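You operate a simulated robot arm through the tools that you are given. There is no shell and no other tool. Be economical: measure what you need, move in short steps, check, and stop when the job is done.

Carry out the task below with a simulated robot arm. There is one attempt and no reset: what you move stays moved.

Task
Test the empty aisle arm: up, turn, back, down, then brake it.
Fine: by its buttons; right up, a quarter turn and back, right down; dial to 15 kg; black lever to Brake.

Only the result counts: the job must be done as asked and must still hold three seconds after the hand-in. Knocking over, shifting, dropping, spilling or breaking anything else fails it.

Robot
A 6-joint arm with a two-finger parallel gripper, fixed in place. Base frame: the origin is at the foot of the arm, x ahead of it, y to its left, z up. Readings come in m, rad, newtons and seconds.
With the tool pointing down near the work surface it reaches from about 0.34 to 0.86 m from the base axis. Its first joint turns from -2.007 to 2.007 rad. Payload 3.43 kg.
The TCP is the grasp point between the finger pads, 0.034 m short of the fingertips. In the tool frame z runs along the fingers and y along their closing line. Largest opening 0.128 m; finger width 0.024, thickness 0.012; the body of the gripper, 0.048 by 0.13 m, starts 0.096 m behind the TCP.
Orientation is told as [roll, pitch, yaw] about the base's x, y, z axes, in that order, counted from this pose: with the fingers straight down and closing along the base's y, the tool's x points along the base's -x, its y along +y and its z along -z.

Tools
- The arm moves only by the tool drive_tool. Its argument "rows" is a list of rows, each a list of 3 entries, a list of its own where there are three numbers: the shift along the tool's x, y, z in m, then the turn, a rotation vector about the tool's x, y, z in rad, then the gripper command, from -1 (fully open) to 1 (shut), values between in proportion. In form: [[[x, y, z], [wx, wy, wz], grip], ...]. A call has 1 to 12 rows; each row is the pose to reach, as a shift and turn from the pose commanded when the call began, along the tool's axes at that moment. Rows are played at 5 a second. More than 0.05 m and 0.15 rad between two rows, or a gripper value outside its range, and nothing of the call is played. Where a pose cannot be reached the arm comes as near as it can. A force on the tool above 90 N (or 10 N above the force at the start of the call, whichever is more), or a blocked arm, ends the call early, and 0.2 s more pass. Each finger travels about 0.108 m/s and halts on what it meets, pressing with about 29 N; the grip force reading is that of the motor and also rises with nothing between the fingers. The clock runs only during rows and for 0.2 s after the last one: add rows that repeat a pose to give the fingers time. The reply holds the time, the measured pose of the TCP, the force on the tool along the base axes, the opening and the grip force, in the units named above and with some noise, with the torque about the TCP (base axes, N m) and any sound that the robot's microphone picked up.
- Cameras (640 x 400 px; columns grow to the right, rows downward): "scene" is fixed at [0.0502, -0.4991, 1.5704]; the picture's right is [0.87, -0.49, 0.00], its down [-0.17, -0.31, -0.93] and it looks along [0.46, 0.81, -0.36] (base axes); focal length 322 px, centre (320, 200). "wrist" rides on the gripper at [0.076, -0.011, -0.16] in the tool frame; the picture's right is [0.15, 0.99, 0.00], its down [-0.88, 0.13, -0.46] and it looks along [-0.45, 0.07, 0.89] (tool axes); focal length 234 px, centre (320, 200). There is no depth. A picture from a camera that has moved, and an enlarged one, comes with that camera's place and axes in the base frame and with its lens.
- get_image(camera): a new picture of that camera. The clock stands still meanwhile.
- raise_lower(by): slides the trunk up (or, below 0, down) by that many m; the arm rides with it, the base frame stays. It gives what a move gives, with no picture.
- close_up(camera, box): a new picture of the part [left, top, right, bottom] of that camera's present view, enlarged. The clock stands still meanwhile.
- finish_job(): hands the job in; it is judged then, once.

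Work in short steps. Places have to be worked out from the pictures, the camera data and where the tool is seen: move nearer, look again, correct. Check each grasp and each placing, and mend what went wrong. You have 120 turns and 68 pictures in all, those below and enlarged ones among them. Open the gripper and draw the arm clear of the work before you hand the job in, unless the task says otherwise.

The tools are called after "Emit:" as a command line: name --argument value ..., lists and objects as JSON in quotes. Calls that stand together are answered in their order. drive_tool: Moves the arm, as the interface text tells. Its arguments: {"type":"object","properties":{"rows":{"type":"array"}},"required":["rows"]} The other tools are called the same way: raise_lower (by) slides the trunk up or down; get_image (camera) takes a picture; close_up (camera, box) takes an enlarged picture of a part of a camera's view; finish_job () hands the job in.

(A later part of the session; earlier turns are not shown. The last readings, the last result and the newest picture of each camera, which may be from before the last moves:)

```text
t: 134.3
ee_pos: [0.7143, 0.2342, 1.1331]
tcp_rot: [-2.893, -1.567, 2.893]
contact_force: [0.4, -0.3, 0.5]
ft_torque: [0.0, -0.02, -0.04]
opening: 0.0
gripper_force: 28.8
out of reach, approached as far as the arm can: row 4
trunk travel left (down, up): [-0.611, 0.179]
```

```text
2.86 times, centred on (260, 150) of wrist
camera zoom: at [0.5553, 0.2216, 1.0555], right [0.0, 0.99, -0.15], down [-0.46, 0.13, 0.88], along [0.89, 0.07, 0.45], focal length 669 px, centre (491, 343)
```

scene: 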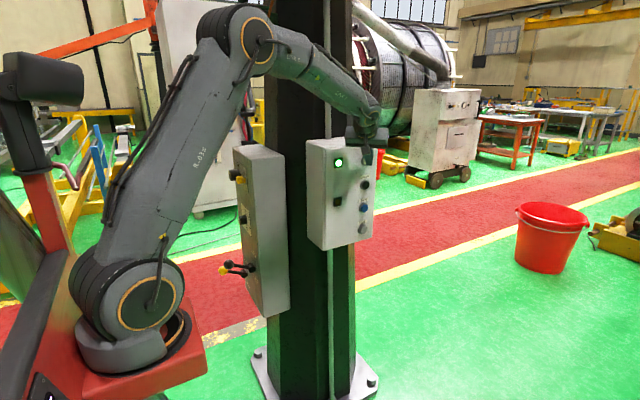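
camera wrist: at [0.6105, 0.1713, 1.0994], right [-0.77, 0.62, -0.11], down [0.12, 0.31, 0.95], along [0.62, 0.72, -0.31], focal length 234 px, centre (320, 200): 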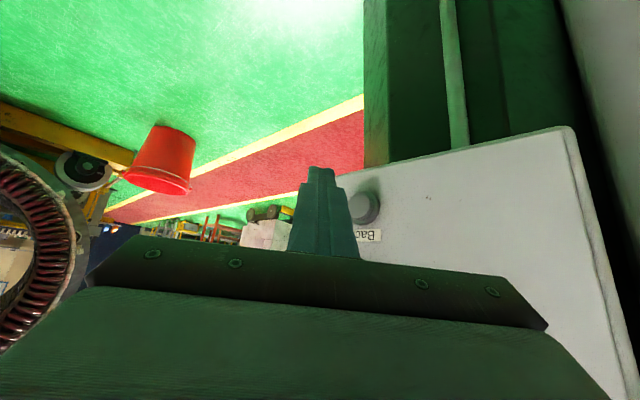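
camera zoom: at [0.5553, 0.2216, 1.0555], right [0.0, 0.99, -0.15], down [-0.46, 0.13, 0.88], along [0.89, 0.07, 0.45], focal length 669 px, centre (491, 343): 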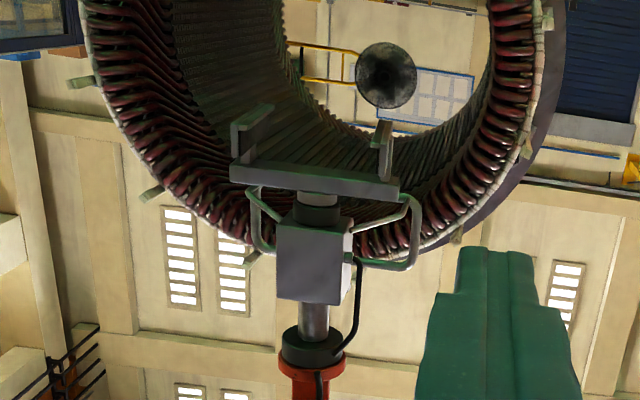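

About 84°, close to a quarter. One short (5-row) Turn press brings it to ~90°; then I go to Back and give four presses so it ends on the start stop.

Emit:
drive_tool --rows '[[[0, 0, 0], [-0.093, 0.093, -0.0385], 1], [[0, 0, 0], [-0.186, 0.186, -0.077], 1], [[0, 0.01, 0], [-0.279, 0.279, -0.1155], 1], [[0, 0.02, 0], [-0.372, 0.372, -0.154], 1], [[0, 0.03, 0.001], [-0.465, 0.465, -0.1925], 1], [[0, 0.04, 0.003], [-0.557, 0.557, -0.231], 1], [[0, 0.05, 0.005], [-0.65, 0.65, -0.27], 1], [[0, 0.063, 0.006], [-0.743, 0.743, -0.308], 1], [[0, 0.063, 0.006], [-0.743, 0.743, -0.308], 1]]'

Emit:
drive_tool --rows '[[[-0.02, 0.028, 0.02], [0, 0, 0], 1], [[-0.0265, 0.0375, 0.0265], [0, 0, 0], 1], [[-0.03, 0.0424, 0.03], [0, 0, 0], 1], [[-0.03, 0.0424, 0.03], [0, 0, 0], 1], [[-0.03, 0.0424, 0.03], [0, 0, 0], 1], [[-0.03, 0.0424, 0.03], [0, 0, 0], 1], [[-0.03, 0.0424, 0.03], [0, 0, 0], 1], [[-0.02, 0.028, 0.02], [0, 0, 0], 1], [[0, 0, 0], [0, 0, 0], 1]]'

Emit:
drive_tool --rows '[[[0.015, -0.02, -0.015], [0.05, -0.05, 0.02], 1], [[0.035, -0.04, -0.035], [0.139, -0.139, 0.058], 1], [[0.035, -0.04, -0.035], [0.232, -0.232, 0.096], 1], [[0.035, -0.04, -0.035], [0.325, -0.325, 0.135], 1], [[0.035, -0.04, -0.035], [0.418, -0.418, 0.173], 1], [[0.035, -0.04, -0.035], [0.511, -0.511, 0.212], 1], [[0.035, -0.04, -0.035], [0.604, -0.604, 0.25], 1], [[0.035, -0.04, -0.035], [0.697, -0.697, 0.289], 1], [[0.035, -0.04, -0.035], [0.743, -0.743, 0.308], 1], [[0.035, -0.04, -0.035], [0.743, -0.743, 0.308], 1]]'

Emit:
close_up --camera "wrist" --box '[200, 80, 320, 220]'

```text
t: 136.3
ee_pos: [0.7178, 0.297, 1.134]
tcp_rot: [-0.005, -0.787, 0.79]
contact_force: [-0.5, 0.0, -0.6]
ft_torque: [0.0, -0.01, 0.04]
opening: 0.0
gripper_force: 29.2
out of reach, approached as far as the arm can: row 6, 7
trunk travel left (down, up): [-0.611, 0.179]
```

```text
t: 138.3
ee_pos: [0.7194, 0.2969, 1.1343]
tcp_rot: [-0.004, -0.788, 0.791]
contact_force: [-0.3, 0.7, 0.4]
ft_torque: [-0.03, -0.02, 0.01]
opening: 0.0
gripper_force: 28.4
trunk travel left (down, up): [-0.611, 0.179]
heard: click
```

```text
t: 140.5
ee_pos: [0.7126, 0.233, 1.1346]
tcp_rot: [-2.918, -1.568, 2.92]
contact_force: [0.4, -0.1, 0.1]
ft_torque: [0.02, -0.01, -0.02]
opening: 0.0001
gripper_force: 28.7
out of reach, approached as far as the arm can: row 4
trunk travel left (down, up): [-0.611, 0.179]
```

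```text
2.86 times, centred on (260, 150) of wrist
camera zoom: at [0.5543, 0.2212, 1.0554], right [0.0, 0.99, -0.15], down [-0.46, 0.13, 0.88], along [0.89, 0.07, 0.45], focal length 669 px, centre (491, 343)
```

zoom: 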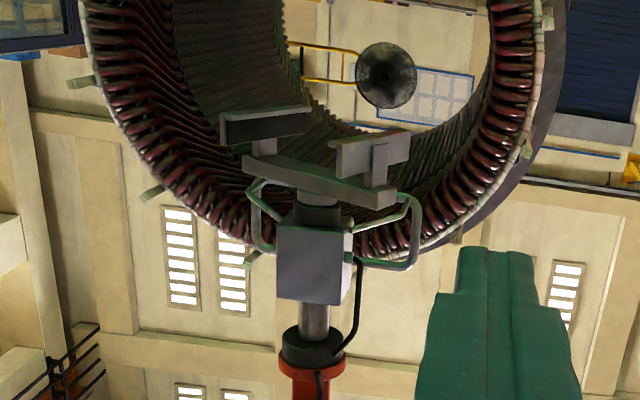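

That went past (≈110°); so the earlier two-press state was the quarter. I do one clean cycle: Back fully to the stop, then Turn with exactly two 8-row presses.

Emit:
drive_tool --rows '[[[0, 0, 0], [-0.093, 0.093, -0.0385], 1], [[0, 0, 0], [-0.186, 0.186, -0.077], 1], [[0, 0.01, 0], [-0.279, 0.279, -0.1155], 1], [[0, 0.02, 0], [-0.372, 0.372, -0.154], 1], [[0, 0.03, 0.001], [-0.465, 0.465, -0.1925], 1], [[0, 0.04, 0.003], [-0.557, 0.557, -0.231], 1], [[0, 0.05, 0.005], [-0.65, 0.65, -0.27], 1], [[0, 0.063, 0.007], [-0.743, 0.743, -0.308], 1], [[0, 0.063, 0.007], [-0.743, 0.743, -0.308], 1]]'

Emit:
raise_lower --by -0.092

Emit:
drive_tool --rows '[[[-0.02, 0.028, 0.02], [0, 0, 0], 1], [[-0.0265, 0.0375, 0.0265], [0, 0, 0], 1], [[-0.03, 0.0424, 0.03], [0, 0, 0], 1], [[-0.03, 0.0424, 0.03], [0, 0, 0], 1], [[-0.03, 0.0424, 0.03], [0, 0, 0], 1], [[-0.03, 0.0424, 0.03], [0, 0, 0], 1], [[-0.03, 0.0424, 0.03], [0, 0, 0], 1], [[-0.03, 0.0424, 0.03], [0, 0, 0], 1], [[-0.03, 0.0424, 0.03], [0, 0, 0], 1], [[-0.03, 0.0424, 0.03], [0, 0, 0], 1], [[-0.03, 0.0424, 0.03], [0, 0, 0], 1], [[-0.03, 0.0424, 0.03], [0, 0, 0], 1]]'

Emit:
drive_tool --rows '[[[0, 0, 0], [0, 0, 0], 1], [[0, 0, 0], [0, 0, 0], 1], [[0, 0, 0], [0, 0, 0], 1], [[0, 0, 0], [0, 0, 0], 1], [[0, 0, 0], [0, 0, 0], 1], [[0, 0, 0], [0, 0, 0], 1], [[0, 0, 0], [0, 0, 0], 1], [[0, 0, 0], [0, 0, 0], 1], [[0, 0, 0], [0, 0, 0], 1], [[0, 0, 0], [0, 0, 0], 1], [[0.01, -0.014, -0.01], [0, 0, 0], 1], [[0.03, -0.0424, -0.03], [0, 0, 0], 1]]'

Emit:
raise_lower --by 0.092

```text
t: 142.5
ee_pos: [0.7198, 0.2956, 1.1336]
tcp_rot: [-0.004, -0.787, 0.79]
contact_force: [-0.7, 0.5, -0.3]
ft_torque: [0.02, 0.0, 0.01]
opening: 0.0002
gripper_force: 28.9
out of reach, approached as far as the arm can: row 6, 7
trunk travel left (down, up): [-0.611, 0.179]
```

```text
t: 143.8
ee_pos: [0.7202, 0.2968, 1.0431]
tcp_rot: [-0.006, -0.788, 0.792]
contact_force: [0.7, 0.1, 1.1]
ft_torque: [-0.01, 0.0, 0.02]
opening: 0.0001
gripper_force: 29.3
trunk travel left (down, up): [-0.519, 0.271]
```

```text
t: 146.4
ee_pos: [0.72, 0.3549, 1.0415]
tcp_rot: [-0.004, -0.788, 0.791]
contact_force: [2.2, -16.8, -1.4]
ft_torque: [-0.32, 0.01, -0.34]
opening: 0.0
gripper_force: 28.8
trunk travel left (down, up): [-0.519, 0.271]
heard: click
```

```text
t: 149.0
ee_pos: [0.7175, 0.2965, 1.0426]
tcp_rot: [-0.007, -0.788, 0.793]
contact_force: [0.9, -0.2, 0.4]
ft_torque: [-0.02, -0.03, -0.02]
opening: 0.0
gripper_force: 29.5
trunk travel left (down, up): [-0.519, 0.271]
```

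```text
t: 150.3
ee_pos: [0.719, 0.2959, 1.1335]
tcp_rot: [-0.003, -0.786, 0.791]
contact_force: [-0.4, 0.2, 0.2]
ft_torque: [-0.03, 0.04, -0.01]
opening: 0.0001
gripper_force: 28.4
trunk travel left (down, up): [-0.611, 0.179]
```

Back was held ≈4.3 s, so it's at the stop. Now the clean quarter: Turn with two 8-row presses and a look.

Emit:
drive_tool --rows '[[[-0.02, 0.028, 0.02], [0, 0, 0], 1], [[-0.0265, 0.0375, 0.0265], [0, 0, 0], 1], [[-0.03, 0.0424, 0.03], [0, 0, 0], 1], [[-0.03, 0.0424, 0.03], [0, 0, 0], 1], [[-0.03, 0.0424, 0.03], [0, 0, 0], 1], [[-0.03, 0.0424, 0.03], [0, 0, 0], 1], [[-0.03, 0.0424, 0.03], [0, 0, 0], 1], [[-0.03, 0.0424, 0.03], [0, 0, 0], 1], [[-0.03, 0.0424, 0.03], [0, 0, 0], 1], [[-0.03, 0.0424, 0.03], [0, 0, 0], 1], [[-0.02, 0.028, 0.02], [0, 0, 0], 1], [[0, 0, 0], [0, 0, 0], 1]]'

Emit:
drive_tool --rows '[[[-0.02, 0.028, 0.02], [0, 0, 0], 1], [[-0.0265, 0.0375, 0.0265], [0, 0, 0], 1], [[-0.03, 0.0424, 0.03], [0, 0, 0], 1], [[-0.03, 0.0424, 0.03], [0, 0, 0], 1], [[-0.03, 0.0424, 0.03], [0, 0, 0], 1], [[-0.03, 0.0424, 0.03], [0, 0, 0], 1], [[-0.03, 0.0424, 0.03], [0, 0, 0], 1], [[-0.03, 0.0424, 0.03], [0, 0, 0], 1], [[-0.03, 0.0424, 0.03], [0, 0, 0], 1], [[-0.03, 0.0424, 0.03], [0, 0, 0], 1], [[-0.02, 0.028, 0.02], [0, 0, 0], 1], [[0, 0, 0], [0, 0, 0], 1]]'

Emit:
drive_tool --rows '[[[0.015, -0.02, -0.015], [0.05, -0.05, 0.02], 1], [[0.035, -0.04, -0.035], [0.139, -0.139, 0.058], 1], [[0.035, -0.04, -0.035], [0.232, -0.232, 0.096], 1], [[0.035, -0.04, -0.035], [0.325, -0.325, 0.135], 1], [[0.035, -0.04, -0.035], [0.418, -0.418, 0.173], 1], [[0.035, -0.04, -0.035], [0.511, -0.511, 0.212], 1], [[0.035, -0.04, -0.035], [0.604, -0.604, 0.25], 1], [[0.035, -0.04, -0.035], [0.697, -0.697, 0.289], 1], [[0.035, -0.04, -0.035], [0.743, -0.743, 0.308], 1], [[0.035, -0.04, -0.035], [0.743, -0.743, 0.308], 1]]'

Emit:
close_up --camera "wrist" --box '[215, 100, 305, 170]'

```text
t: 152.9
ee_pos: [0.721, 0.2966, 1.1319]
tcp_rot: [-0.003, -0.787, 0.791]
contact_force: [0.8, 1.4, 0.1]
ft_torque: [-0.01, -0.02, -0.02]
opening: 0.0
gripper_force: 29.4
trunk travel left (down, up): [-0.611, 0.179]
heard: click
```

```text
t: 155.5
ee_pos: [0.72, 0.2962, 1.1327]
tcp_rot: [-0.005, -0.787, 0.791]
contact_force: [0.3, 0.3, -0.2]
ft_torque: [-0.03, -0.03, -0.02]
opening: 0.0
gripper_force: 29.3
trunk travel left (down, up): [-0.611, 0.179]
heard: click
```

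```text
t: 157.7
ee_pos: [0.7127, 0.2326, 1.1332]
tcp_rot: [-2.936, -1.568, 2.939]
contact_force: [0.8, 0.0, -0.3]
ft_torque: [0.04, 0.02, -0.01]
opening: 0.0
gripper_force: 28.6
out of reach, approached as far as the arm can: row 4
trunk travel left (down, up): [-0.611, 0.179]
```

```text
5.71 times, centred on (260, 135) of wrist
camera zoom: at [0.5543, 0.2206, 1.0554], right [0.0, 0.99, -0.15], down [-0.46, 0.13, 0.88], along [0.89, 0.07, 0.45], focal length 1338 px, centre (663, 571)
```

zoom: 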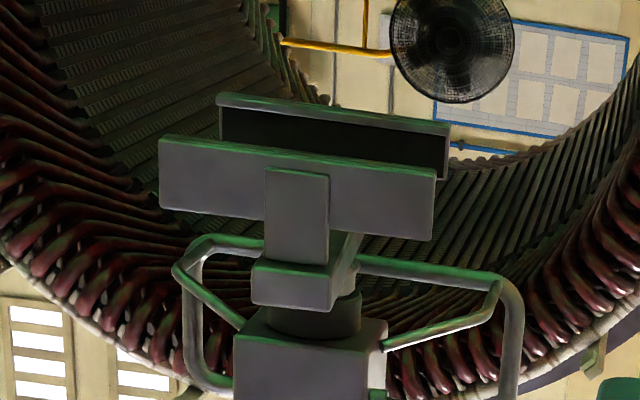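

Unexpected: the jaws look as at the start angle. I take the full picture to check the lamps and the arm.

Emit:
get_image --camera "wrist"

Emit:
close_up --camera "scene" --box '[290, 120, 400, 260]'

```text
11 pictures are left
camera wrist: at [0.5543, 0.2206, 1.0554], right [0.0, 0.99, -0.15], down [-0.46, 0.13, 0.88], along [0.89, 0.07, 0.45], focal length 234 px, centre (320, 200)
```

wrist: 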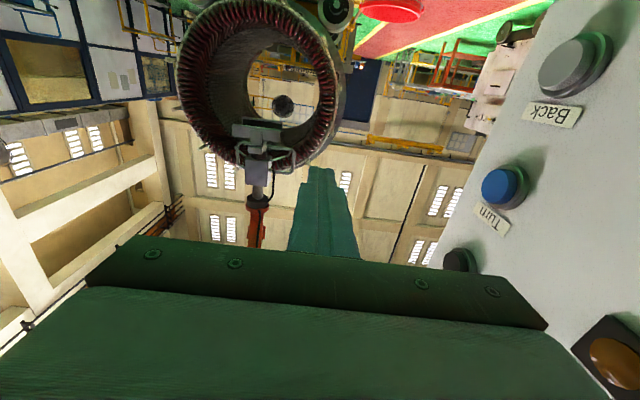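

```text
2.86 times, centred on (345, 190) of scene
camera zoom: at [0.0502, -0.4991, 1.5704], right [0.87, -0.49, 0.0], down [-0.17, -0.31, -0.93], along [0.46, 0.81, -0.36], focal length 920 px, centre (249, 229)
```

zoom: 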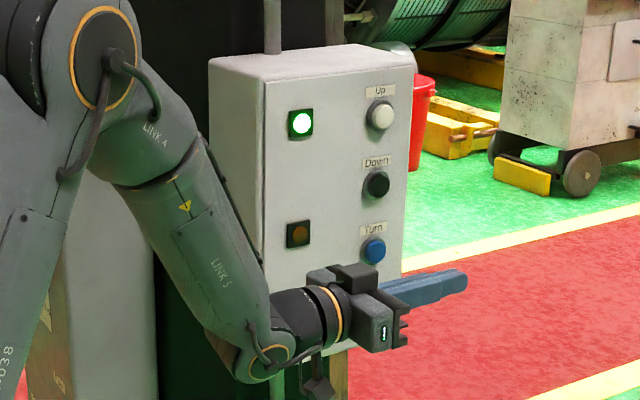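

Ambiguous between 0° and 180° (symmetrical jaws). Two 8-row Back presses will tell: either it stays (start stop) or comes to ~95°.

Emit:
drive_tool --rows '[[[0, 0, 0], [-0.093, 0.093, -0.0385], 1], [[0, 0, 0], [-0.186, 0.186, -0.077], 1], [[0, 0.01, 0], [-0.279, 0.279, -0.1155], 1], [[0, 0.02, 0], [-0.372, 0.372, -0.154], 1], [[0, 0.03, 0.001], [-0.465, 0.465, -0.1925], 1], [[0, 0.04, 0.003], [-0.557, 0.557, -0.231], 1], [[0, 0.05, 0.005], [-0.65, 0.65, -0.27], 1], [[0, 0.063, 0.007], [-0.743, 0.743, -0.308], 1], [[0, 0.063, 0.007], [-0.743, 0.743, -0.308], 1]]'

Emit:
raise_lower --by -0.092

Emit:
drive_tool --rows '[[[-0.02, 0.028, 0.02], [0, 0, 0], 1], [[-0.0265, 0.0375, 0.0265], [0, 0, 0], 1], [[-0.03, 0.0424, 0.03], [0, 0, 0], 1], [[-0.03, 0.0424, 0.03], [0, 0, 0], 1], [[-0.03, 0.0424, 0.03], [0, 0, 0], 1], [[-0.03, 0.0424, 0.03], [0, 0, 0], 1], [[-0.03, 0.0424, 0.03], [0, 0, 0], 1], [[-0.03, 0.0424, 0.03], [0, 0, 0], 1], [[-0.03, 0.0424, 0.03], [0, 0, 0], 1], [[-0.03, 0.0424, 0.03], [0, 0, 0], 1], [[-0.02, 0.028, 0.02], [0, 0, 0], 1], [[0, 0, 0], [0, 0, 0], 1]]'

Emit:
drive_tool --rows '[[[-0.02, 0.028, 0.02], [0, 0, 0], 1], [[-0.0265, 0.0375, 0.0265], [0, 0, 0], 1], [[-0.03, 0.0424, 0.03], [0, 0, 0], 1], [[-0.03, 0.0424, 0.03], [0, 0, 0], 1], [[-0.03, 0.0424, 0.03], [0, 0, 0], 1], [[-0.03, 0.0424, 0.03], [0, 0, 0], 1], [[-0.03, 0.0424, 0.03], [0, 0, 0], 1], [[-0.03, 0.0424, 0.03], [0, 0, 0], 1], [[-0.03, 0.0424, 0.03], [0, 0, 0], 1], [[-0.03, 0.0424, 0.03], [0, 0, 0], 1], [[-0.02, 0.028, 0.02], [0, 0, 0], 1], [[0, 0, 0], [0, 0, 0], 1]]'

Emit:
drive_tool --rows '[[[0.015, -0.02, -0.015], [0.05, -0.05, 0.02], 1], [[0.035, -0.04, -0.035], [0.139, -0.139, 0.058], 1], [[0.035, -0.04, -0.035], [0.232, -0.232, 0.096], 1], [[0.035, -0.04, -0.035], [0.325, -0.325, 0.135], 1], [[0.035, -0.04, -0.035], [0.418, -0.418, 0.173], 1], [[0.035, -0.04, -0.035], [0.511, -0.511, 0.212], 1], [[0.035, -0.04, -0.035], [0.604, -0.604, 0.25], 1], [[0.035, -0.04, -0.035], [0.697, -0.697, 0.289], 1], [[0.035, -0.04, -0.035], [0.743, -0.743, 0.308], 1], [[0.035, -0.04, -0.035], [0.743, -0.743, 0.308], 1]]'

Emit:
close_up --camera "wrist" --box '[200, 80, 320, 220]'

```text
t: 159.7
ee_pos: [0.7183, 0.2941, 1.1345]
tcp_rot: [-0.004, -0.788, 0.791]
contact_force: [0.0, -0.1, 0.2]
ft_torque: [-0.01, -0.03, 0.02]
opening: 0.0
gripper_force: 29.5
out of reach, approached as far as the arm can: row 6, 7
trunk travel left (down, up): [-0.611, 0.179]
```

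```text
t: 160.9
ee_pos: [0.7199, 0.2948, 1.0419]
tcp_rot: [-0.005, -0.788, 0.792]
contact_force: [0.3, -0.7, 0.2]
ft_torque: [0.02, 0.02, 0.04]
opening: 0.0
gripper_force: 28.9
trunk travel left (down, up): [-0.519, 0.271]
```

```text
t: 163.6
ee_pos: [0.7205, 0.2948, 1.041]
tcp_rot: [-0.005, -0.786, 0.793]
contact_force: [-1.0, 0.4, 0.4]
ft_torque: [-0.04, 0.02, -0.02]
opening: 0.0002
gripper_force: 29.0
trunk travel left (down, up): [-0.519, 0.271]
heard: click
```

```text
t: 166.2
ee_pos: [0.7205, 0.2956, 1.0412]
tcp_rot: [-0.004, -0.787, 0.791]
contact_force: [0.4, 1.1, 0.4]
ft_torque: [0.0, -0.01, -0.07]
opening: 0.0002
gripper_force: 28.8
trunk travel left (down, up): [-0.519, 0.271]
heard: click
```

```text
t: 168.3
ee_pos: [0.7132, 0.2322, 1.0409]
tcp_rot: [-2.989, -1.568, 2.99]
contact_force: [0.7, 0.2, -0.5]
ft_torque: [-0.02, 0.02, 0.01]
opening: 0.0
gripper_force: 29.3
out of reach, approached as far as the arm can: row 4
trunk travel left (down, up): [-0.519, 0.271]
```

```text
2.86 times, centred on (260, 150) of wrist
camera zoom: at [0.5543, 0.2208, 0.9634], right [0.0, 0.99, -0.15], down [-0.46, 0.13, 0.88], along [0.89, 0.07, 0.45], focal length 669 px, centre (491, 343)
```

zoom: 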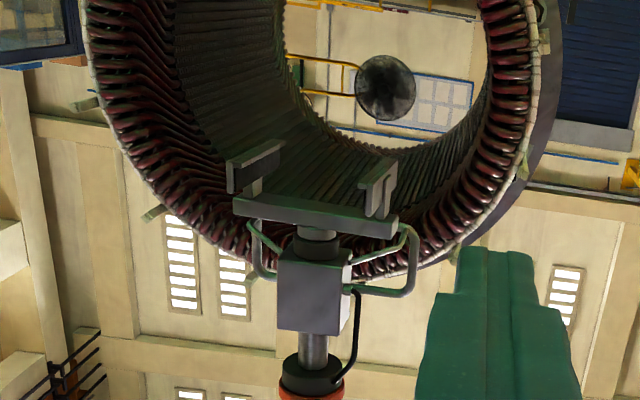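

Jaws are across again (~94°, a quarter). Now Back with three 8-row presses, then look: it should end on the start stop.

Emit:
drive_tool --rows '[[[0, 0, 0], [-0.093, 0.093, -0.0385], 1], [[0, 0, 0], [-0.186, 0.186, -0.077], 1], [[0, 0.01, 0], [-0.279, 0.279, -0.1155], 1], [[0, 0.02, 0], [-0.372, 0.372, -0.154], 1], [[0, 0.03, 0.001], [-0.465, 0.465, -0.1925], 1], [[0, 0.04, 0.003], [-0.557, 0.557, -0.231], 1], [[0, 0.05, 0.005], [-0.65, 0.65, -0.27], 1], [[0, 0.063, 0.007], [-0.743, 0.743, -0.308], 1], [[0, 0.063, 0.007], [-0.743, 0.743, -0.308], 1]]'

Emit:
drive_tool --rows '[[[-0.02, 0.028, 0.02], [0, 0, 0], 1], [[-0.0265, 0.0375, 0.0265], [0, 0, 0], 1], [[-0.03, 0.0424, 0.03], [0, 0, 0], 1], [[-0.03, 0.0424, 0.03], [0, 0, 0], 1], [[-0.03, 0.0424, 0.03], [0, 0, 0], 1], [[-0.03, 0.0424, 0.03], [0, 0, 0], 1], [[-0.03, 0.0424, 0.03], [0, 0, 0], 1], [[-0.03, 0.0424, 0.03], [0, 0, 0], 1], [[-0.03, 0.0424, 0.03], [0, 0, 0], 1], [[-0.03, 0.0424, 0.03], [0, 0, 0], 1], [[-0.02, 0.028, 0.02], [0, 0, 0], 1], [[0, 0, 0], [0, 0, 0], 1]]'

Emit:
drive_tool --rows '[[[-0.02, 0.028, 0.02], [0, 0, 0], 1], [[-0.0265, 0.0375, 0.0265], [0, 0, 0], 1], [[-0.03, 0.0424, 0.03], [0, 0, 0], 1], [[-0.03, 0.0424, 0.03], [0, 0, 0], 1], [[-0.03, 0.0424, 0.03], [0, 0, 0], 1], [[-0.03, 0.0424, 0.03], [0, 0, 0], 1], [[-0.03, 0.0424, 0.03], [0, 0, 0], 1], [[-0.03, 0.0424, 0.03], [0, 0, 0], 1], [[-0.03, 0.0424, 0.03], [0, 0, 0], 1], [[-0.03, 0.0424, 0.03], [0, 0, 0], 1], [[-0.02, 0.028, 0.02], [0, 0, 0], 1], [[0, 0, 0], [0, 0, 0], 1]]'

Emit:
drive_tool --rows '[[[-0.02, 0.028, 0.02], [0, 0, 0], 1], [[-0.0265, 0.0375, 0.0265], [0, 0, 0], 1], [[-0.03, 0.0424, 0.03], [0, 0, 0], 1], [[-0.03, 0.0424, 0.03], [0, 0, 0], 1], [[-0.03, 0.0424, 0.03], [0, 0, 0], 1], [[-0.03, 0.0424, 0.03], [0, 0, 0], 1], [[-0.03, 0.0424, 0.03], [0, 0, 0], 1], [[-0.03, 0.0424, 0.03], [0, 0, 0], 1], [[-0.03, 0.0424, 0.03], [0, 0, 0], 1], [[-0.03, 0.0424, 0.03], [0, 0, 0], 1], [[-0.02, 0.028, 0.02], [0, 0, 0], 1], [[0, 0, 0], [0, 0, 0], 1]]'

Emit:
drive_tool --rows '[[[0.015, -0.02, -0.015], [0.05, -0.05, 0.02], 1], [[0.035, -0.04, -0.035], [0.139, -0.139, 0.058], 1], [[0.035, -0.04, -0.035], [0.232, -0.232, 0.096], 1], [[0.035, -0.04, -0.035], [0.325, -0.325, 0.135], 1], [[0.035, -0.04, -0.035], [0.418, -0.418, 0.173], 1], [[0.035, -0.04, -0.035], [0.511, -0.511, 0.212], 1], [[0.035, -0.04, -0.035], [0.604, -0.604, 0.25], 1], [[0.035, -0.04, -0.035], [0.697, -0.697, 0.289], 1], [[0.035, -0.04, -0.035], [0.743, -0.743, 0.308], 1], [[0.035, -0.04, -0.035], [0.743, -0.743, 0.308], 1]]'

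Emit:
close_up --camera "wrist" --box '[200, 80, 320, 220]'

```text
t: 170.3
ee_pos: [0.7186, 0.2944, 1.0411]
tcp_rot: [-0.005, -0.787, 0.79]
contact_force: [0.7, -0.2, 0.0]
ft_torque: [0.03, 0.01, 0.02]
opening: 0.0
gripper_force: 29.7
out of reach, approached as far as the arm can: row 7
trunk travel left (down, up): [-0.519, 0.271]
```

```text
t: 172.9
ee_pos: [0.7203, 0.2967, 1.0401]
tcp_rot: [-0.003, -0.787, 0.793]
contact_force: [-0.4, 0.6, -0.6]
ft_torque: [-0.03, -0.03, -0.01]
opening: 0.0
gripper_force: 28.5
trunk travel left (down, up): [-0.519, 0.271]
heard: click
```

```text
t: 175.6
ee_pos: [0.72, 0.2957, 1.0416]
tcp_rot: [-0.006, -0.786, 0.792]
contact_force: [-1.1, -1.2, -0.3]
ft_torque: [-0.02, 0.01, -0.04]
opening: 0.0002
gripper_force: 28.9
trunk travel left (down, up): [-0.519, 0.271]
heard: click
```

```text
t: 178.2
ee_pos: [0.7203, 0.2947, 1.0425]
tcp_rot: [-0.006, -0.788, 0.793]
contact_force: [-0.2, 0.6, -0.3]
ft_torque: [0.01, 0.0, -0.02]
opening: 0.0002
gripper_force: 29.1
trunk travel left (down, up): [-0.519, 0.271]
heard: click
```

```text
t: 180.3
ee_pos: [0.7136, 0.2314, 1.0417]
tcp_rot: [-2.985, -1.566, 2.987]
contact_force: [-0.2, 0.1, 0.3]
ft_torque: [0.01, -0.01, 0.02]
opening: 0.0
gripper_force: 28.8
out of reach, approached as far as the arm can: row 4
trunk travel left (down, up): [-0.519, 0.271]
```

```text
2.86 times, centred on (260, 150) of wrist
camera zoom: at [0.5548, 0.2201, 0.9636], right [0.0, 0.99, -0.15], down [-0.46, 0.13, 0.88], along [0.89, 0.07, 0.45], focal length 669 px, centre (491, 343)
```

zoom: 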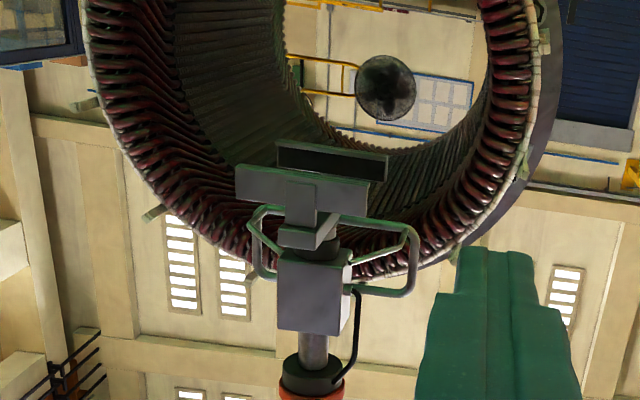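

Same as the earlier start-stop view, so the gripper is back. For a clean final cycle I raise to Turn, give the two 8-row presses (≈ quarter), and look.

Emit:
drive_tool --rows '[[[0, 0, 0], [-0.093, 0.093, -0.0385], 1], [[0, 0, 0], [-0.186, 0.186, -0.077], 1], [[0, 0.01, 0], [-0.279, 0.279, -0.1155], 1], [[0, 0.02, 0], [-0.372, 0.372, -0.154], 1], [[0, 0.03, 0.001], [-0.465, 0.465, -0.1925], 1], [[0, 0.04, 0.003], [-0.557, 0.557, -0.231], 1], [[0, 0.05, 0.005], [-0.65, 0.65, -0.27], 1], [[0, 0.064, 0.007], [-0.743, 0.743, -0.308], 1], [[0, 0.064, 0.007], [-0.743, 0.743, -0.308], 1]]'

Emit:
raise_lower --by 0.092

Emit:
drive_tool --rows '[[[-0.02, 0.028, 0.02], [0, 0, 0], 1], [[-0.0265, 0.0375, 0.0265], [0, 0, 0], 1], [[-0.03, 0.0424, 0.03], [0, 0, 0], 1], [[-0.03, 0.0424, 0.03], [0, 0, 0], 1], [[-0.03, 0.0424, 0.03], [0, 0, 0], 1], [[-0.03, 0.0424, 0.03], [0, 0, 0], 1], [[-0.03, 0.0424, 0.03], [0, 0, 0], 1], [[-0.03, 0.0424, 0.03], [0, 0, 0], 1], [[-0.03, 0.0424, 0.03], [0, 0, 0], 1], [[-0.03, 0.0424, 0.03], [0, 0, 0], 1], [[-0.02, 0.028, 0.02], [0, 0, 0], 1], [[0, 0, 0], [0, 0, 0], 1]]'

Emit:
drive_tool --rows '[[[-0.02, 0.028, 0.02], [0, 0, 0], 1], [[-0.0265, 0.0375, 0.0265], [0, 0, 0], 1], [[-0.03, 0.0424, 0.03], [0, 0, 0], 1], [[-0.03, 0.0424, 0.03], [0, 0, 0], 1], [[-0.03, 0.0424, 0.03], [0, 0, 0], 1], [[-0.03, 0.0424, 0.03], [0, 0, 0], 1], [[-0.03, 0.0424, 0.03], [0, 0, 0], 1], [[-0.03, 0.0424, 0.03], [0, 0, 0], 1], [[-0.03, 0.0424, 0.03], [0, 0, 0], 1], [[-0.03, 0.0424, 0.03], [0, 0, 0], 1], [[-0.02, 0.028, 0.02], [0, 0, 0], 1], [[0, 0, 0], [0, 0, 0], 1]]'

Emit:
drive_tool --rows '[[[0.015, -0.02, -0.015], [0.05, -0.05, 0.02], 1], [[0.035, -0.04, -0.035], [0.139, -0.139, 0.058], 1], [[0.035, -0.04, -0.035], [0.232, -0.232, 0.096], 1], [[0.035, -0.04, -0.035], [0.325, -0.325, 0.135], 1], [[0.035, -0.04, -0.035], [0.418, -0.418, 0.173], 1], [[0.035, -0.04, -0.035], [0.511, -0.511, 0.212], 1], [[0.035, -0.04, -0.035], [0.604, -0.604, 0.25], 1], [[0.035, -0.04, -0.035], [0.697, -0.697, 0.289], 1], [[0.035, -0.04, -0.035], [0.743, -0.743, 0.308], 1], [[0.035, -0.04, -0.035], [0.743, -0.743, 0.308], 1]]'

Emit:
close_up --camera "wrist" --box '[200, 80, 320, 220]'

```text
t: 182.3
ee_pos: [0.7205, 0.2967, 1.0428]
tcp_rot: [-0.004, -0.787, 0.79]
contact_force: [0.2, -0.2, 0.7]
ft_torque: [0.04, -0.01, -0.01]
opening: 0.0
gripper_force: 29.2
out of reach, approached as far as the arm can: row 6, 7
trunk travel left (down, up): [-0.519, 0.271]
```

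```text
t: 183.6
ee_pos: [0.7208, 0.2958, 1.1337]
tcp_rot: [-0.004, -0.787, 0.79]
contact_force: [0.4, 0.1, -0.1]
ft_torque: [-0.02, 0.0, 0.01]
opening: 0.0003
gripper_force: 28.7
trunk travel left (down, up): [-0.611, 0.179]
```

```text
t: 186.2
ee_pos: [0.7189, 0.296, 1.1361]
tcp_rot: [-0.004, -0.787, 0.791]
contact_force: [-0.5, 0.4, 0.4]
ft_torque: [-0.06, -0.02, -0.04]
opening: 0.0
gripper_force: 29.1
trunk travel left (down, up): [-0.611, 0.179]
heard: click
```

```text
t: 188.8
ee_pos: [0.7197, 0.297, 1.1334]
tcp_rot: [-0.003, -0.786, 0.79]
contact_force: [0.2, 0.7, -0.2]
ft_torque: [-0.01, -0.01, -0.04]
opening: 0.0004
gripper_force: 29.3
trunk travel left (down, up): [-0.611, 0.179]
heard: click
```

```text
t: 191.0
ee_pos: [0.7139, 0.2333, 1.1347]
tcp_rot: [-2.912, -1.569, 2.915]
contact_force: [0.7, -0.5, 1.1]
ft_torque: [0.01, 0.02, 0.02]
opening: 0.0002
gripper_force: 29.2
out of reach, approached as far as the arm can: row 4
trunk travel left (down, up): [-0.611, 0.179]
```

```text
2.86 times, centred on (260, 150) of wrist
camera zoom: at [0.5552, 0.2209, 1.0563], right [0.0, 0.99, -0.15], down [-0.46, 0.13, 0.88], along [0.89, 0.07, 0.45], focal length 669 px, centre (491, 343)
```

zoom: 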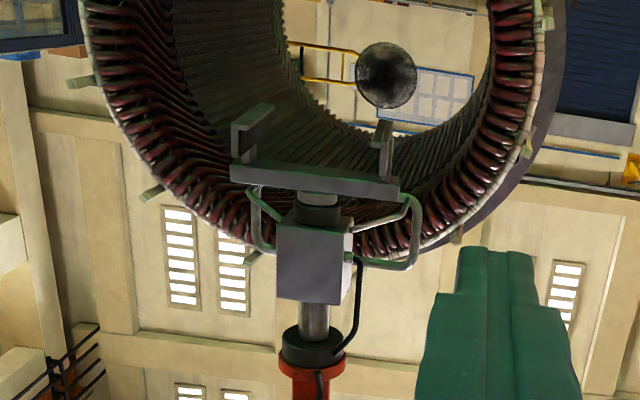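

That's a quarter (~86°); a 2-row tap makes it ≈90°. Then down to Back with three presses to the stop.

Emit:
drive_tool --rows '[[[0, 0, 0], [-0.093, 0.093, -0.0385], 1], [[0, 0, 0], [-0.186, 0.186, -0.077], 1], [[0, 0.01, 0], [-0.279, 0.279, -0.1155], 1], [[0, 0.02, 0], [-0.372, 0.372, -0.154], 1], [[0, 0.03, 0.001], [-0.465, 0.465, -0.1925], 1], [[0, 0.04, 0.003], [-0.557, 0.557, -0.231], 1], [[0, 0.05, 0.005], [-0.65, 0.65, -0.27], 1], [[0, 0.063, 0.006], [-0.743, 0.743, -0.308], 1], [[0, 0.063, 0.006], [-0.743, 0.743, -0.308], 1]]'

Emit:
drive_tool --rows '[[[-0.02, 0.028, 0.02], [0, 0, 0], 1], [[-0.0265, 0.0375, 0.0265], [0, 0, 0], 1], [[-0.03, 0.0424, 0.03], [0, 0, 0], 1], [[-0.03, 0.0424, 0.03], [0, 0, 0], 1], [[-0.02, 0.028, 0.02], [0, 0, 0], 1], [[0, 0, 0], [0, 0, 0], 1]]'

Emit:
raise_lower --by -0.092

Emit:
drive_tool --rows '[[[-0.02, 0.028, 0.02], [0, 0, 0], 1], [[-0.0265, 0.0375, 0.0265], [0, 0, 0], 1], [[-0.03, 0.0424, 0.03], [0, 0, 0], 1], [[-0.03, 0.0424, 0.03], [0, 0, 0], 1], [[-0.03, 0.0424, 0.03], [0, 0, 0], 1], [[-0.03, 0.0424, 0.03], [0, 0, 0], 1], [[-0.03, 0.0424, 0.03], [0, 0, 0], 1], [[-0.03, 0.0424, 0.03], [0, 0, 0], 1], [[-0.03, 0.0424, 0.03], [0, 0, 0], 1], [[-0.03, 0.0424, 0.03], [0, 0, 0], 1], [[-0.02, 0.028, 0.02], [0, 0, 0], 1], [[0, 0, 0], [0, 0, 0], 1]]'

Emit:
drive_tool --rows '[[[-0.02, 0.028, 0.02], [0, 0, 0], 1], [[-0.0265, 0.0375, 0.0265], [0, 0, 0], 1], [[-0.03, 0.0424, 0.03], [0, 0, 0], 1], [[-0.03, 0.0424, 0.03], [0, 0, 0], 1], [[-0.03, 0.0424, 0.03], [0, 0, 0], 1], [[-0.03, 0.0424, 0.03], [0, 0, 0], 1], [[-0.03, 0.0424, 0.03], [0, 0, 0], 1], [[-0.03, 0.0424, 0.03], [0, 0, 0], 1], [[-0.03, 0.0424, 0.03], [0, 0, 0], 1], [[-0.03, 0.0424, 0.03], [0, 0, 0], 1], [[-0.02, 0.028, 0.02], [0, 0, 0], 1], [[0, 0, 0], [0, 0, 0], 1]]'

Emit:
drive_tool --rows '[[[-0.02, 0.028, 0.02], [0, 0, 0], 1], [[-0.0265, 0.0375, 0.0265], [0, 0, 0], 1], [[-0.03, 0.0424, 0.03], [0, 0, 0], 1], [[-0.03, 0.0424, 0.03], [0, 0, 0], 1], [[-0.03, 0.0424, 0.03], [0, 0, 0], 1], [[-0.03, 0.0424, 0.03], [0, 0, 0], 1], [[-0.03, 0.0424, 0.03], [0, 0, 0], 1], [[-0.03, 0.0424, 0.03], [0, 0, 0], 1], [[-0.03, 0.0424, 0.03], [0, 0, 0], 1], [[-0.03, 0.0424, 0.03], [0, 0, 0], 1], [[-0.02, 0.028, 0.02], [0, 0, 0], 1], [[0, 0, 0], [0, 0, 0], 1]]'

Emit:
raise_lower --by 0.181

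```text
t: 193.0
ee_pos: [0.7204, 0.2975, 1.1332]
tcp_rot: [-0.002, -0.788, 0.789]
contact_force: [-0.2, -0.5, 0.2]
ft_torque: [-0.02, 0.01, 0.02]
opening: 0.0
gripper_force: 28.5
out of reach, approached as far as the arm can: row 6, 7
trunk travel left (down, up): [-0.611, 0.179]
```

```text
t: 194.4
ee_pos: [0.718, 0.294, 1.1336]
tcp_rot: [-0.003, -0.787, 0.79]
contact_force: [-0.1, 0.7, 0.6]
ft_torque: [-0.01, -0.01, -0.01]
opening: 0.0
gripper_force: 29.2
trunk travel left (down, up): [-0.611, 0.179]
heard: click
```

```text
t: 195.7
ee_pos: [0.7186, 0.2951, 1.042]
tcp_rot: [-0.003, -0.786, 0.793]
contact_force: [0.1, -0.2, 0.0]
ft_torque: [0.02, 0.0, 0.01]
opening: 0.0001
gripper_force: 28.6
trunk travel left (down, up): [-0.519, 0.271]
```

```text
t: 198.3
ee_pos: [0.7191, 0.294, 1.0411]
tcp_rot: [-0.004, -0.787, 0.79]
contact_force: [-0.4, 1.1, -0.1]
ft_torque: [0.0, 0.02, -0.04]
opening: 0.0001
gripper_force: 28.8
trunk travel left (down, up): [-0.519, 0.271]
heard: click
```

```text
t: 200.9
ee_pos: [0.7189, 0.2982, 1.0418]
tcp_rot: [-0.005, -0.787, 0.793]
contact_force: [0.5, 0.3, 0.0]
ft_torque: [-0.03, 0.0, -0.03]
opening: 0.0
gripper_force: 29.0
trunk travel left (down, up): [-0.519, 0.271]
heard: click
```

```text
t: 203.5
ee_pos: [0.7201, 0.2974, 1.0412]
tcp_rot: [-0.006, -0.787, 0.792]
contact_force: [0.0, 0.9, 0.3]
ft_torque: [-0.05, 0.03, -0.02]
opening: 0.0001
gripper_force: 28.9
trunk travel left (down, up): [-0.519, 0.271]
heard: click
```

```text
t: 205.5
ee_pos: [0.7198, 0.2954, 1.2219]
tcp_rot: [-0.003, -0.787, 0.79]
contact_force: [0.7, -0.3, -0.2]
ft_torque: [0.04, 0.02, -0.02]
opening: 0.0
gripper_force: 29.1
trunk travel left (down, up): [-0.7, 0.09]
```

Now at the Down button: five 8-row presses, then a look.

Emit:
drive_tool --rows '[[[-0.02, 0.028, 0.02], [0, 0, 0], 1], [[-0.0265, 0.0375, 0.0265], [0, 0, 0], 1], [[-0.03, 0.0424, 0.03], [0, 0, 0], 1], [[-0.03, 0.0424, 0.03], [0, 0, 0], 1], [[-0.03, 0.0424, 0.03], [0, 0, 0], 1], [[-0.03, 0.0424, 0.03], [0, 0, 0], 1], [[-0.03, 0.0424, 0.03], [0, 0, 0], 1], [[-0.03, 0.0424, 0.03], [0, 0, 0], 1], [[-0.03, 0.0424, 0.03], [0, 0, 0], 1], [[-0.03, 0.0424, 0.03], [0, 0, 0], 1], [[-0.02, 0.028, 0.02], [0, 0, 0], 1], [[0, 0, 0], [0, 0, 0], 1]]'

Emit:
drive_tool --rows '[[[-0.02, 0.028, 0.02], [0, 0, 0], 1], [[-0.0265, 0.0375, 0.0265], [0, 0, 0], 1], [[-0.03, 0.0424, 0.03], [0, 0, 0], 1], [[-0.03, 0.0424, 0.03], [0, 0, 0], 1], [[-0.03, 0.0424, 0.03], [0, 0, 0], 1], [[-0.03, 0.0424, 0.03], [0, 0, 0], 1], [[-0.03, 0.0424, 0.03], [0, 0, 0], 1], [[-0.03, 0.0424, 0.03], [0, 0, 0], 1], [[-0.03, 0.0424, 0.03], [0, 0, 0], 1], [[-0.03, 0.0424, 0.03], [0, 0, 0], 1], [[-0.02, 0.028, 0.02], [0, 0, 0], 1], [[0, 0, 0], [0, 0, 0], 1]]'

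Emit:
drive_tool --rows '[[[-0.02, 0.028, 0.02], [0, 0, 0], 1], [[-0.0265, 0.0375, 0.0265], [0, 0, 0], 1], [[-0.03, 0.0424, 0.03], [0, 0, 0], 1], [[-0.03, 0.0424, 0.03], [0, 0, 0], 1], [[-0.03, 0.0424, 0.03], [0, 0, 0], 1], [[-0.03, 0.0424, 0.03], [0, 0, 0], 1], [[-0.03, 0.0424, 0.03], [0, 0, 0], 1], [[-0.03, 0.0424, 0.03], [0, 0, 0], 1], [[-0.03, 0.0424, 0.03], [0, 0, 0], 1], [[-0.03, 0.0424, 0.03], [0, 0, 0], 1], [[-0.02, 0.028, 0.02], [0, 0, 0], 1], [[0, 0, 0], [0, 0, 0], 1]]'

Emit:
drive_tool --rows '[[[-0.02, 0.028, 0.02], [0, 0, 0], 1], [[-0.0265, 0.0375, 0.0265], [0, 0, 0], 1], [[-0.03, 0.0424, 0.03], [0, 0, 0], 1], [[-0.03, 0.0424, 0.03], [0, 0, 0], 1], [[-0.03, 0.0424, 0.03], [0, 0, 0], 1], [[-0.03, 0.0424, 0.03], [0, 0, 0], 1], [[-0.03, 0.0424, 0.03], [0, 0, 0], 1], [[-0.03, 0.0424, 0.03], [0, 0, 0], 1], [[-0.03, 0.0424, 0.03], [0, 0, 0], 1], [[-0.03, 0.0424, 0.03], [0, 0, 0], 1], [[-0.02, 0.028, 0.02], [0, 0, 0], 1], [[0, 0, 0], [0, 0, 0], 1]]'

Emit:
drive_tool --rows '[[[-0.02, 0.028, 0.02], [0, 0, 0], 1], [[-0.0265, 0.0375, 0.0265], [0, 0, 0], 1], [[-0.03, 0.0424, 0.03], [0, 0, 0], 1], [[-0.03, 0.0424, 0.03], [0, 0, 0], 1], [[-0.03, 0.0424, 0.03], [0, 0, 0], 1], [[-0.03, 0.0424, 0.03], [0, 0, 0], 1], [[-0.03, 0.0424, 0.03], [0, 0, 0], 1], [[-0.03, 0.0424, 0.03], [0, 0, 0], 1], [[-0.03, 0.0424, 0.03], [0, 0, 0], 1], [[-0.03, 0.0424, 0.03], [0, 0, 0], 1], [[-0.02, 0.028, 0.02], [0, 0, 0], 1], [[0, 0, 0], [0, 0, 0], 1]]'

Emit:
drive_tool --rows '[[[0.015, -0.02, -0.015], [0.05, -0.05, 0.02], 1], [[0.035, -0.04, -0.035], [0.139, -0.139, 0.058], 1], [[0.035, -0.04, -0.035], [0.232, -0.232, 0.096], 1], [[0.035, -0.04, -0.035], [0.325, -0.325, 0.135], 1], [[0.035, -0.04, -0.035], [0.418, -0.418, 0.173], 1], [[0.035, -0.04, -0.035], [0.511, -0.511, 0.212], 1], [[0.035, -0.04, -0.035], [0.604, -0.604, 0.25], 1], [[0.035, -0.04, -0.035], [0.697, -0.697, 0.289], 1], [[0.035, -0.04, -0.035], [0.743, -0.743, 0.308], 1], [[0.035, -0.04, -0.035], [0.743, -0.743, 0.308], 1]]'

Emit:
close_up --camera "wrist" --box '[190, 0, 390, 220]'

```text
t: 208.1
ee_pos: [0.7197, 0.2965, 1.2231]
tcp_rot: [-0.003, -0.787, 0.791]
contact_force: [0.6, 1.1, -0.2]
ft_torque: [-0.01, -0.06, -0.01]
opening: 0.0
gripper_force: 28.5
trunk travel left (down, up): [-0.7, 0.09]
heard: click
```

```text
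t: 210.7
ee_pos: [0.7184, 0.2969, 1.2239]
tcp_rot: [-0.003, -0.787, 0.791]
contact_force: [0.8, 0.5, -0.2]
ft_torque: [-0.04, 0.01, -0.03]
opening: 0.0
gripper_force: 28.5
trunk travel left (down, up): [-0.7, 0.09]
heard: click
```

```text
t: 213.3
ee_pos: [0.7195, 0.2963, 1.2225]
tcp_rot: [-0.004, -0.786, 0.79]
contact_force: [1.0, 0.1, 0.4]
ft_torque: [-0.03, -0.03, -0.06]
opening: 0.0
gripper_force: 28.9
trunk travel left (down, up): [-0.7, 0.09]
heard: click
```

```text
t: 215.9
ee_pos: [0.7206, 0.2966, 1.2229]
tcp_rot: [-0.002, -0.787, 0.793]
contact_force: [0.0, 0.7, -1.0]
ft_torque: [-0.05, -0.01, -0.01]
opening: 0.0
gripper_force: 28.7
trunk travel left (down, up): [-0.7, 0.09]
heard: click
```

```text
t: 218.5
ee_pos: [0.7209, 0.2967, 1.2232]
tcp_rot: [-0.003, -0.787, 0.79]
contact_force: [-0.9, 0.1, -0.1]
ft_torque: [-0.04, 0.02, -0.03]
opening: 0.0
gripper_force: 29.6
trunk travel left (down, up): [-0.7, 0.09]
heard: click
```

```text
t: 220.7
ee_pos: [0.712, 0.2326, 1.2235]
tcp_rot: [-2.887, -1.567, 2.888]
contact_force: [0.2, 0.5, 0.0]
ft_torque: [-0.01, 0.0, 0.01]
opening: 0.0001
gripper_force: 28.7
out of reach, approached as far as the arm can: row 4
trunk travel left (down, up): [-0.7, 0.09]
```

```text
1.82 times, centred on (290, 110) of wrist
camera zoom: at [0.5545, 0.2205, 1.1441], right [0.0, 0.99, -0.15], down [-0.46, 0.13, 0.88], along [0.89, 0.07, 0.45], focal length 426 px, centre (374, 364)
```

zoom: 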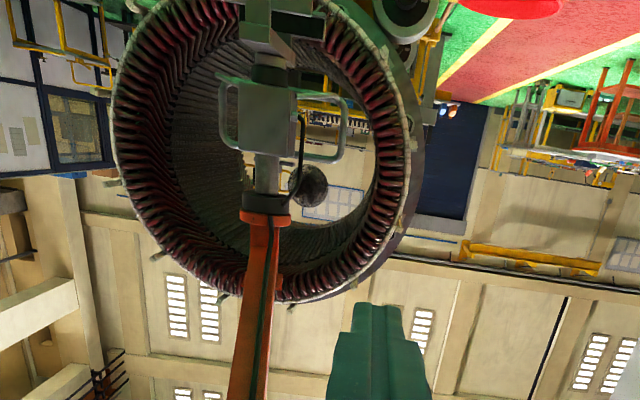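

It has come down ~0.7 m (now below its starting height), matching the running time, so maybe not at the bottom yet. I give five more Down presses and compare.

Emit:
drive_tool --rows '[[[0, 0, 0], [-0.093, 0.093, -0.0385], 1], [[0, 0, 0], [-0.186, 0.186, -0.077], 1], [[0, 0.01, 0], [-0.279, 0.279, -0.1155], 1], [[0, 0.02, 0], [-0.372, 0.372, -0.154], 1], [[0, 0.03, 0.001], [-0.465, 0.465, -0.1925], 1], [[0, 0.04, 0.003], [-0.557, 0.557, -0.231], 1], [[0, 0.05, 0.005], [-0.65, 0.65, -0.27], 1], [[0, 0.064, 0.007], [-0.743, 0.743, -0.308], 1], [[0, 0.064, 0.007], [-0.743, 0.743, -0.308], 1]]'

Emit:
drive_tool --rows '[[[-0.02, 0.028, 0.02], [0, 0, 0], 1], [[-0.0265, 0.0375, 0.0265], [0, 0, 0], 1], [[-0.03, 0.0424, 0.03], [0, 0, 0], 1], [[-0.03, 0.0424, 0.03], [0, 0, 0], 1], [[-0.03, 0.0424, 0.03], [0, 0, 0], 1], [[-0.03, 0.0424, 0.03], [0, 0, 0], 1], [[-0.03, 0.0424, 0.03], [0, 0, 0], 1], [[-0.03, 0.0424, 0.03], [0, 0, 0], 1], [[-0.03, 0.0424, 0.03], [0, 0, 0], 1], [[-0.03, 0.0424, 0.03], [0, 0, 0], 1], [[-0.02, 0.028, 0.02], [0, 0, 0], 1], [[0, 0, 0], [0, 0, 0], 1]]'

Emit:
drive_tool --rows '[[[-0.02, 0.028, 0.02], [0, 0, 0], 1], [[-0.0265, 0.0375, 0.0265], [0, 0, 0], 1], [[-0.03, 0.0424, 0.03], [0, 0, 0], 1], [[-0.03, 0.0424, 0.03], [0, 0, 0], 1], [[-0.03, 0.0424, 0.03], [0, 0, 0], 1], [[-0.03, 0.0424, 0.03], [0, 0, 0], 1], [[-0.03, 0.0424, 0.03], [0, 0, 0], 1], [[-0.03, 0.0424, 0.03], [0, 0, 0], 1], [[-0.03, 0.0424, 0.03], [0, 0, 0], 1], [[-0.03, 0.0424, 0.03], [0, 0, 0], 1], [[-0.02, 0.028, 0.02], [0, 0, 0], 1], [[0, 0, 0], [0, 0, 0], 1]]'

Emit:
drive_tool --rows '[[[-0.02, 0.028, 0.02], [0, 0, 0], 1], [[-0.0265, 0.0375, 0.0265], [0, 0, 0], 1], [[-0.03, 0.0424, 0.03], [0, 0, 0], 1], [[-0.03, 0.0424, 0.03], [0, 0, 0], 1], [[-0.03, 0.0424, 0.03], [0, 0, 0], 1], [[-0.03, 0.0424, 0.03], [0, 0, 0], 1], [[-0.03, 0.0424, 0.03], [0, 0, 0], 1], [[-0.03, 0.0424, 0.03], [0, 0, 0], 1], [[-0.03, 0.0424, 0.03], [0, 0, 0], 1], [[-0.03, 0.0424, 0.03], [0, 0, 0], 1], [[-0.02, 0.028, 0.02], [0, 0, 0], 1], [[0, 0, 0], [0, 0, 0], 1]]'

Emit:
drive_tool --rows '[[[0.015, -0.02, -0.015], [0.05, -0.05, 0.02], 1], [[0.035, -0.04, -0.035], [0.139, -0.139, 0.058], 1], [[0.035, -0.04, -0.035], [0.232, -0.232, 0.096], 1], [[0.035, -0.04, -0.035], [0.325, -0.325, 0.135], 1], [[0.035, -0.04, -0.035], [0.418, -0.418, 0.173], 1], [[0.035, -0.04, -0.035], [0.511, -0.511, 0.212], 1], [[0.035, -0.04, -0.035], [0.604, -0.604, 0.25], 1], [[0.035, -0.04, -0.035], [0.697, -0.697, 0.289], 1], [[0.035, -0.04, -0.035], [0.743, -0.743, 0.308], 1], [[0.035, -0.04, -0.035], [0.743, -0.743, 0.308], 1]]'

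Emit:
close_up --camera "wrist" --box '[190, 0, 390, 220]'

```text
t: 222.7
ee_pos: [0.7184, 0.2971, 1.223]
tcp_rot: [-0.004, -0.788, 0.791]
contact_force: [0.2, -0.5, 0.9]
ft_torque: [0.03, 0.03, 0.03]
opening: 0.0001
gripper_force: 29.0
out of reach, approached as far as the arm can: row 6, 7
trunk travel left (down, up): [-0.7, 0.09]
```

```text
t: 225.3
ee_pos: [0.7188, 0.2982, 1.2225]
tcp_rot: [-0.004, -0.788, 0.79]
contact_force: [0.0, 0.2, -0.9]
ft_torque: [0.0, 0.03, -0.03]
opening: 0.0001
gripper_force: 29.0
trunk travel left (down, up): [-0.7, 0.09]
heard: click
```

```text
t: 227.9
ee_pos: [0.7202, 0.2993, 1.223]
tcp_rot: [-0.004, -0.787, 0.788]
contact_force: [0.1, 0.9, 0.4]
ft_torque: [-0.06, -0.01, -0.02]
opening: 0.0002
gripper_force: 28.9
trunk travel left (down, up): [-0.7, 0.09]
heard: click
```

```text
t: 230.5
ee_pos: [0.7197, 0.2976, 1.2238]
tcp_rot: [-0.005, -0.788, 0.791]
contact_force: [-0.3, 0.4, 0.9]
ft_torque: [-0.05, -0.01, -0.02]
opening: 0.0
gripper_force: 28.7
trunk travel left (down, up): [-0.7, 0.09]
heard: click
```

```text
t: 232.7
ee_pos: [0.7139, 0.2334, 1.2217]
tcp_rot: [-2.864, -1.567, 2.866]
contact_force: [-0.4, 0.4, 0.1]
ft_torque: [0.02, -0.03, 0.0]
opening: 0.0001
gripper_force: 28.6
out of reach, approached as far as the arm can: row 4
trunk travel left (down, up): [-0.7, 0.09]
```

```text
1.82 times, centred on (290, 110) of wrist
camera zoom: at [0.5548, 0.2217, 1.1444], right [0.0, 0.99, -0.15], down [-0.46, 0.13, 0.88], along [0.89, 0.07, 0.45], focal length 426 px, centre (374, 364)
```

zoom: 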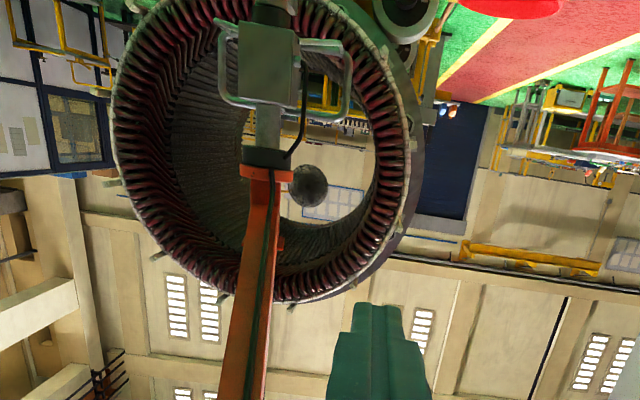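

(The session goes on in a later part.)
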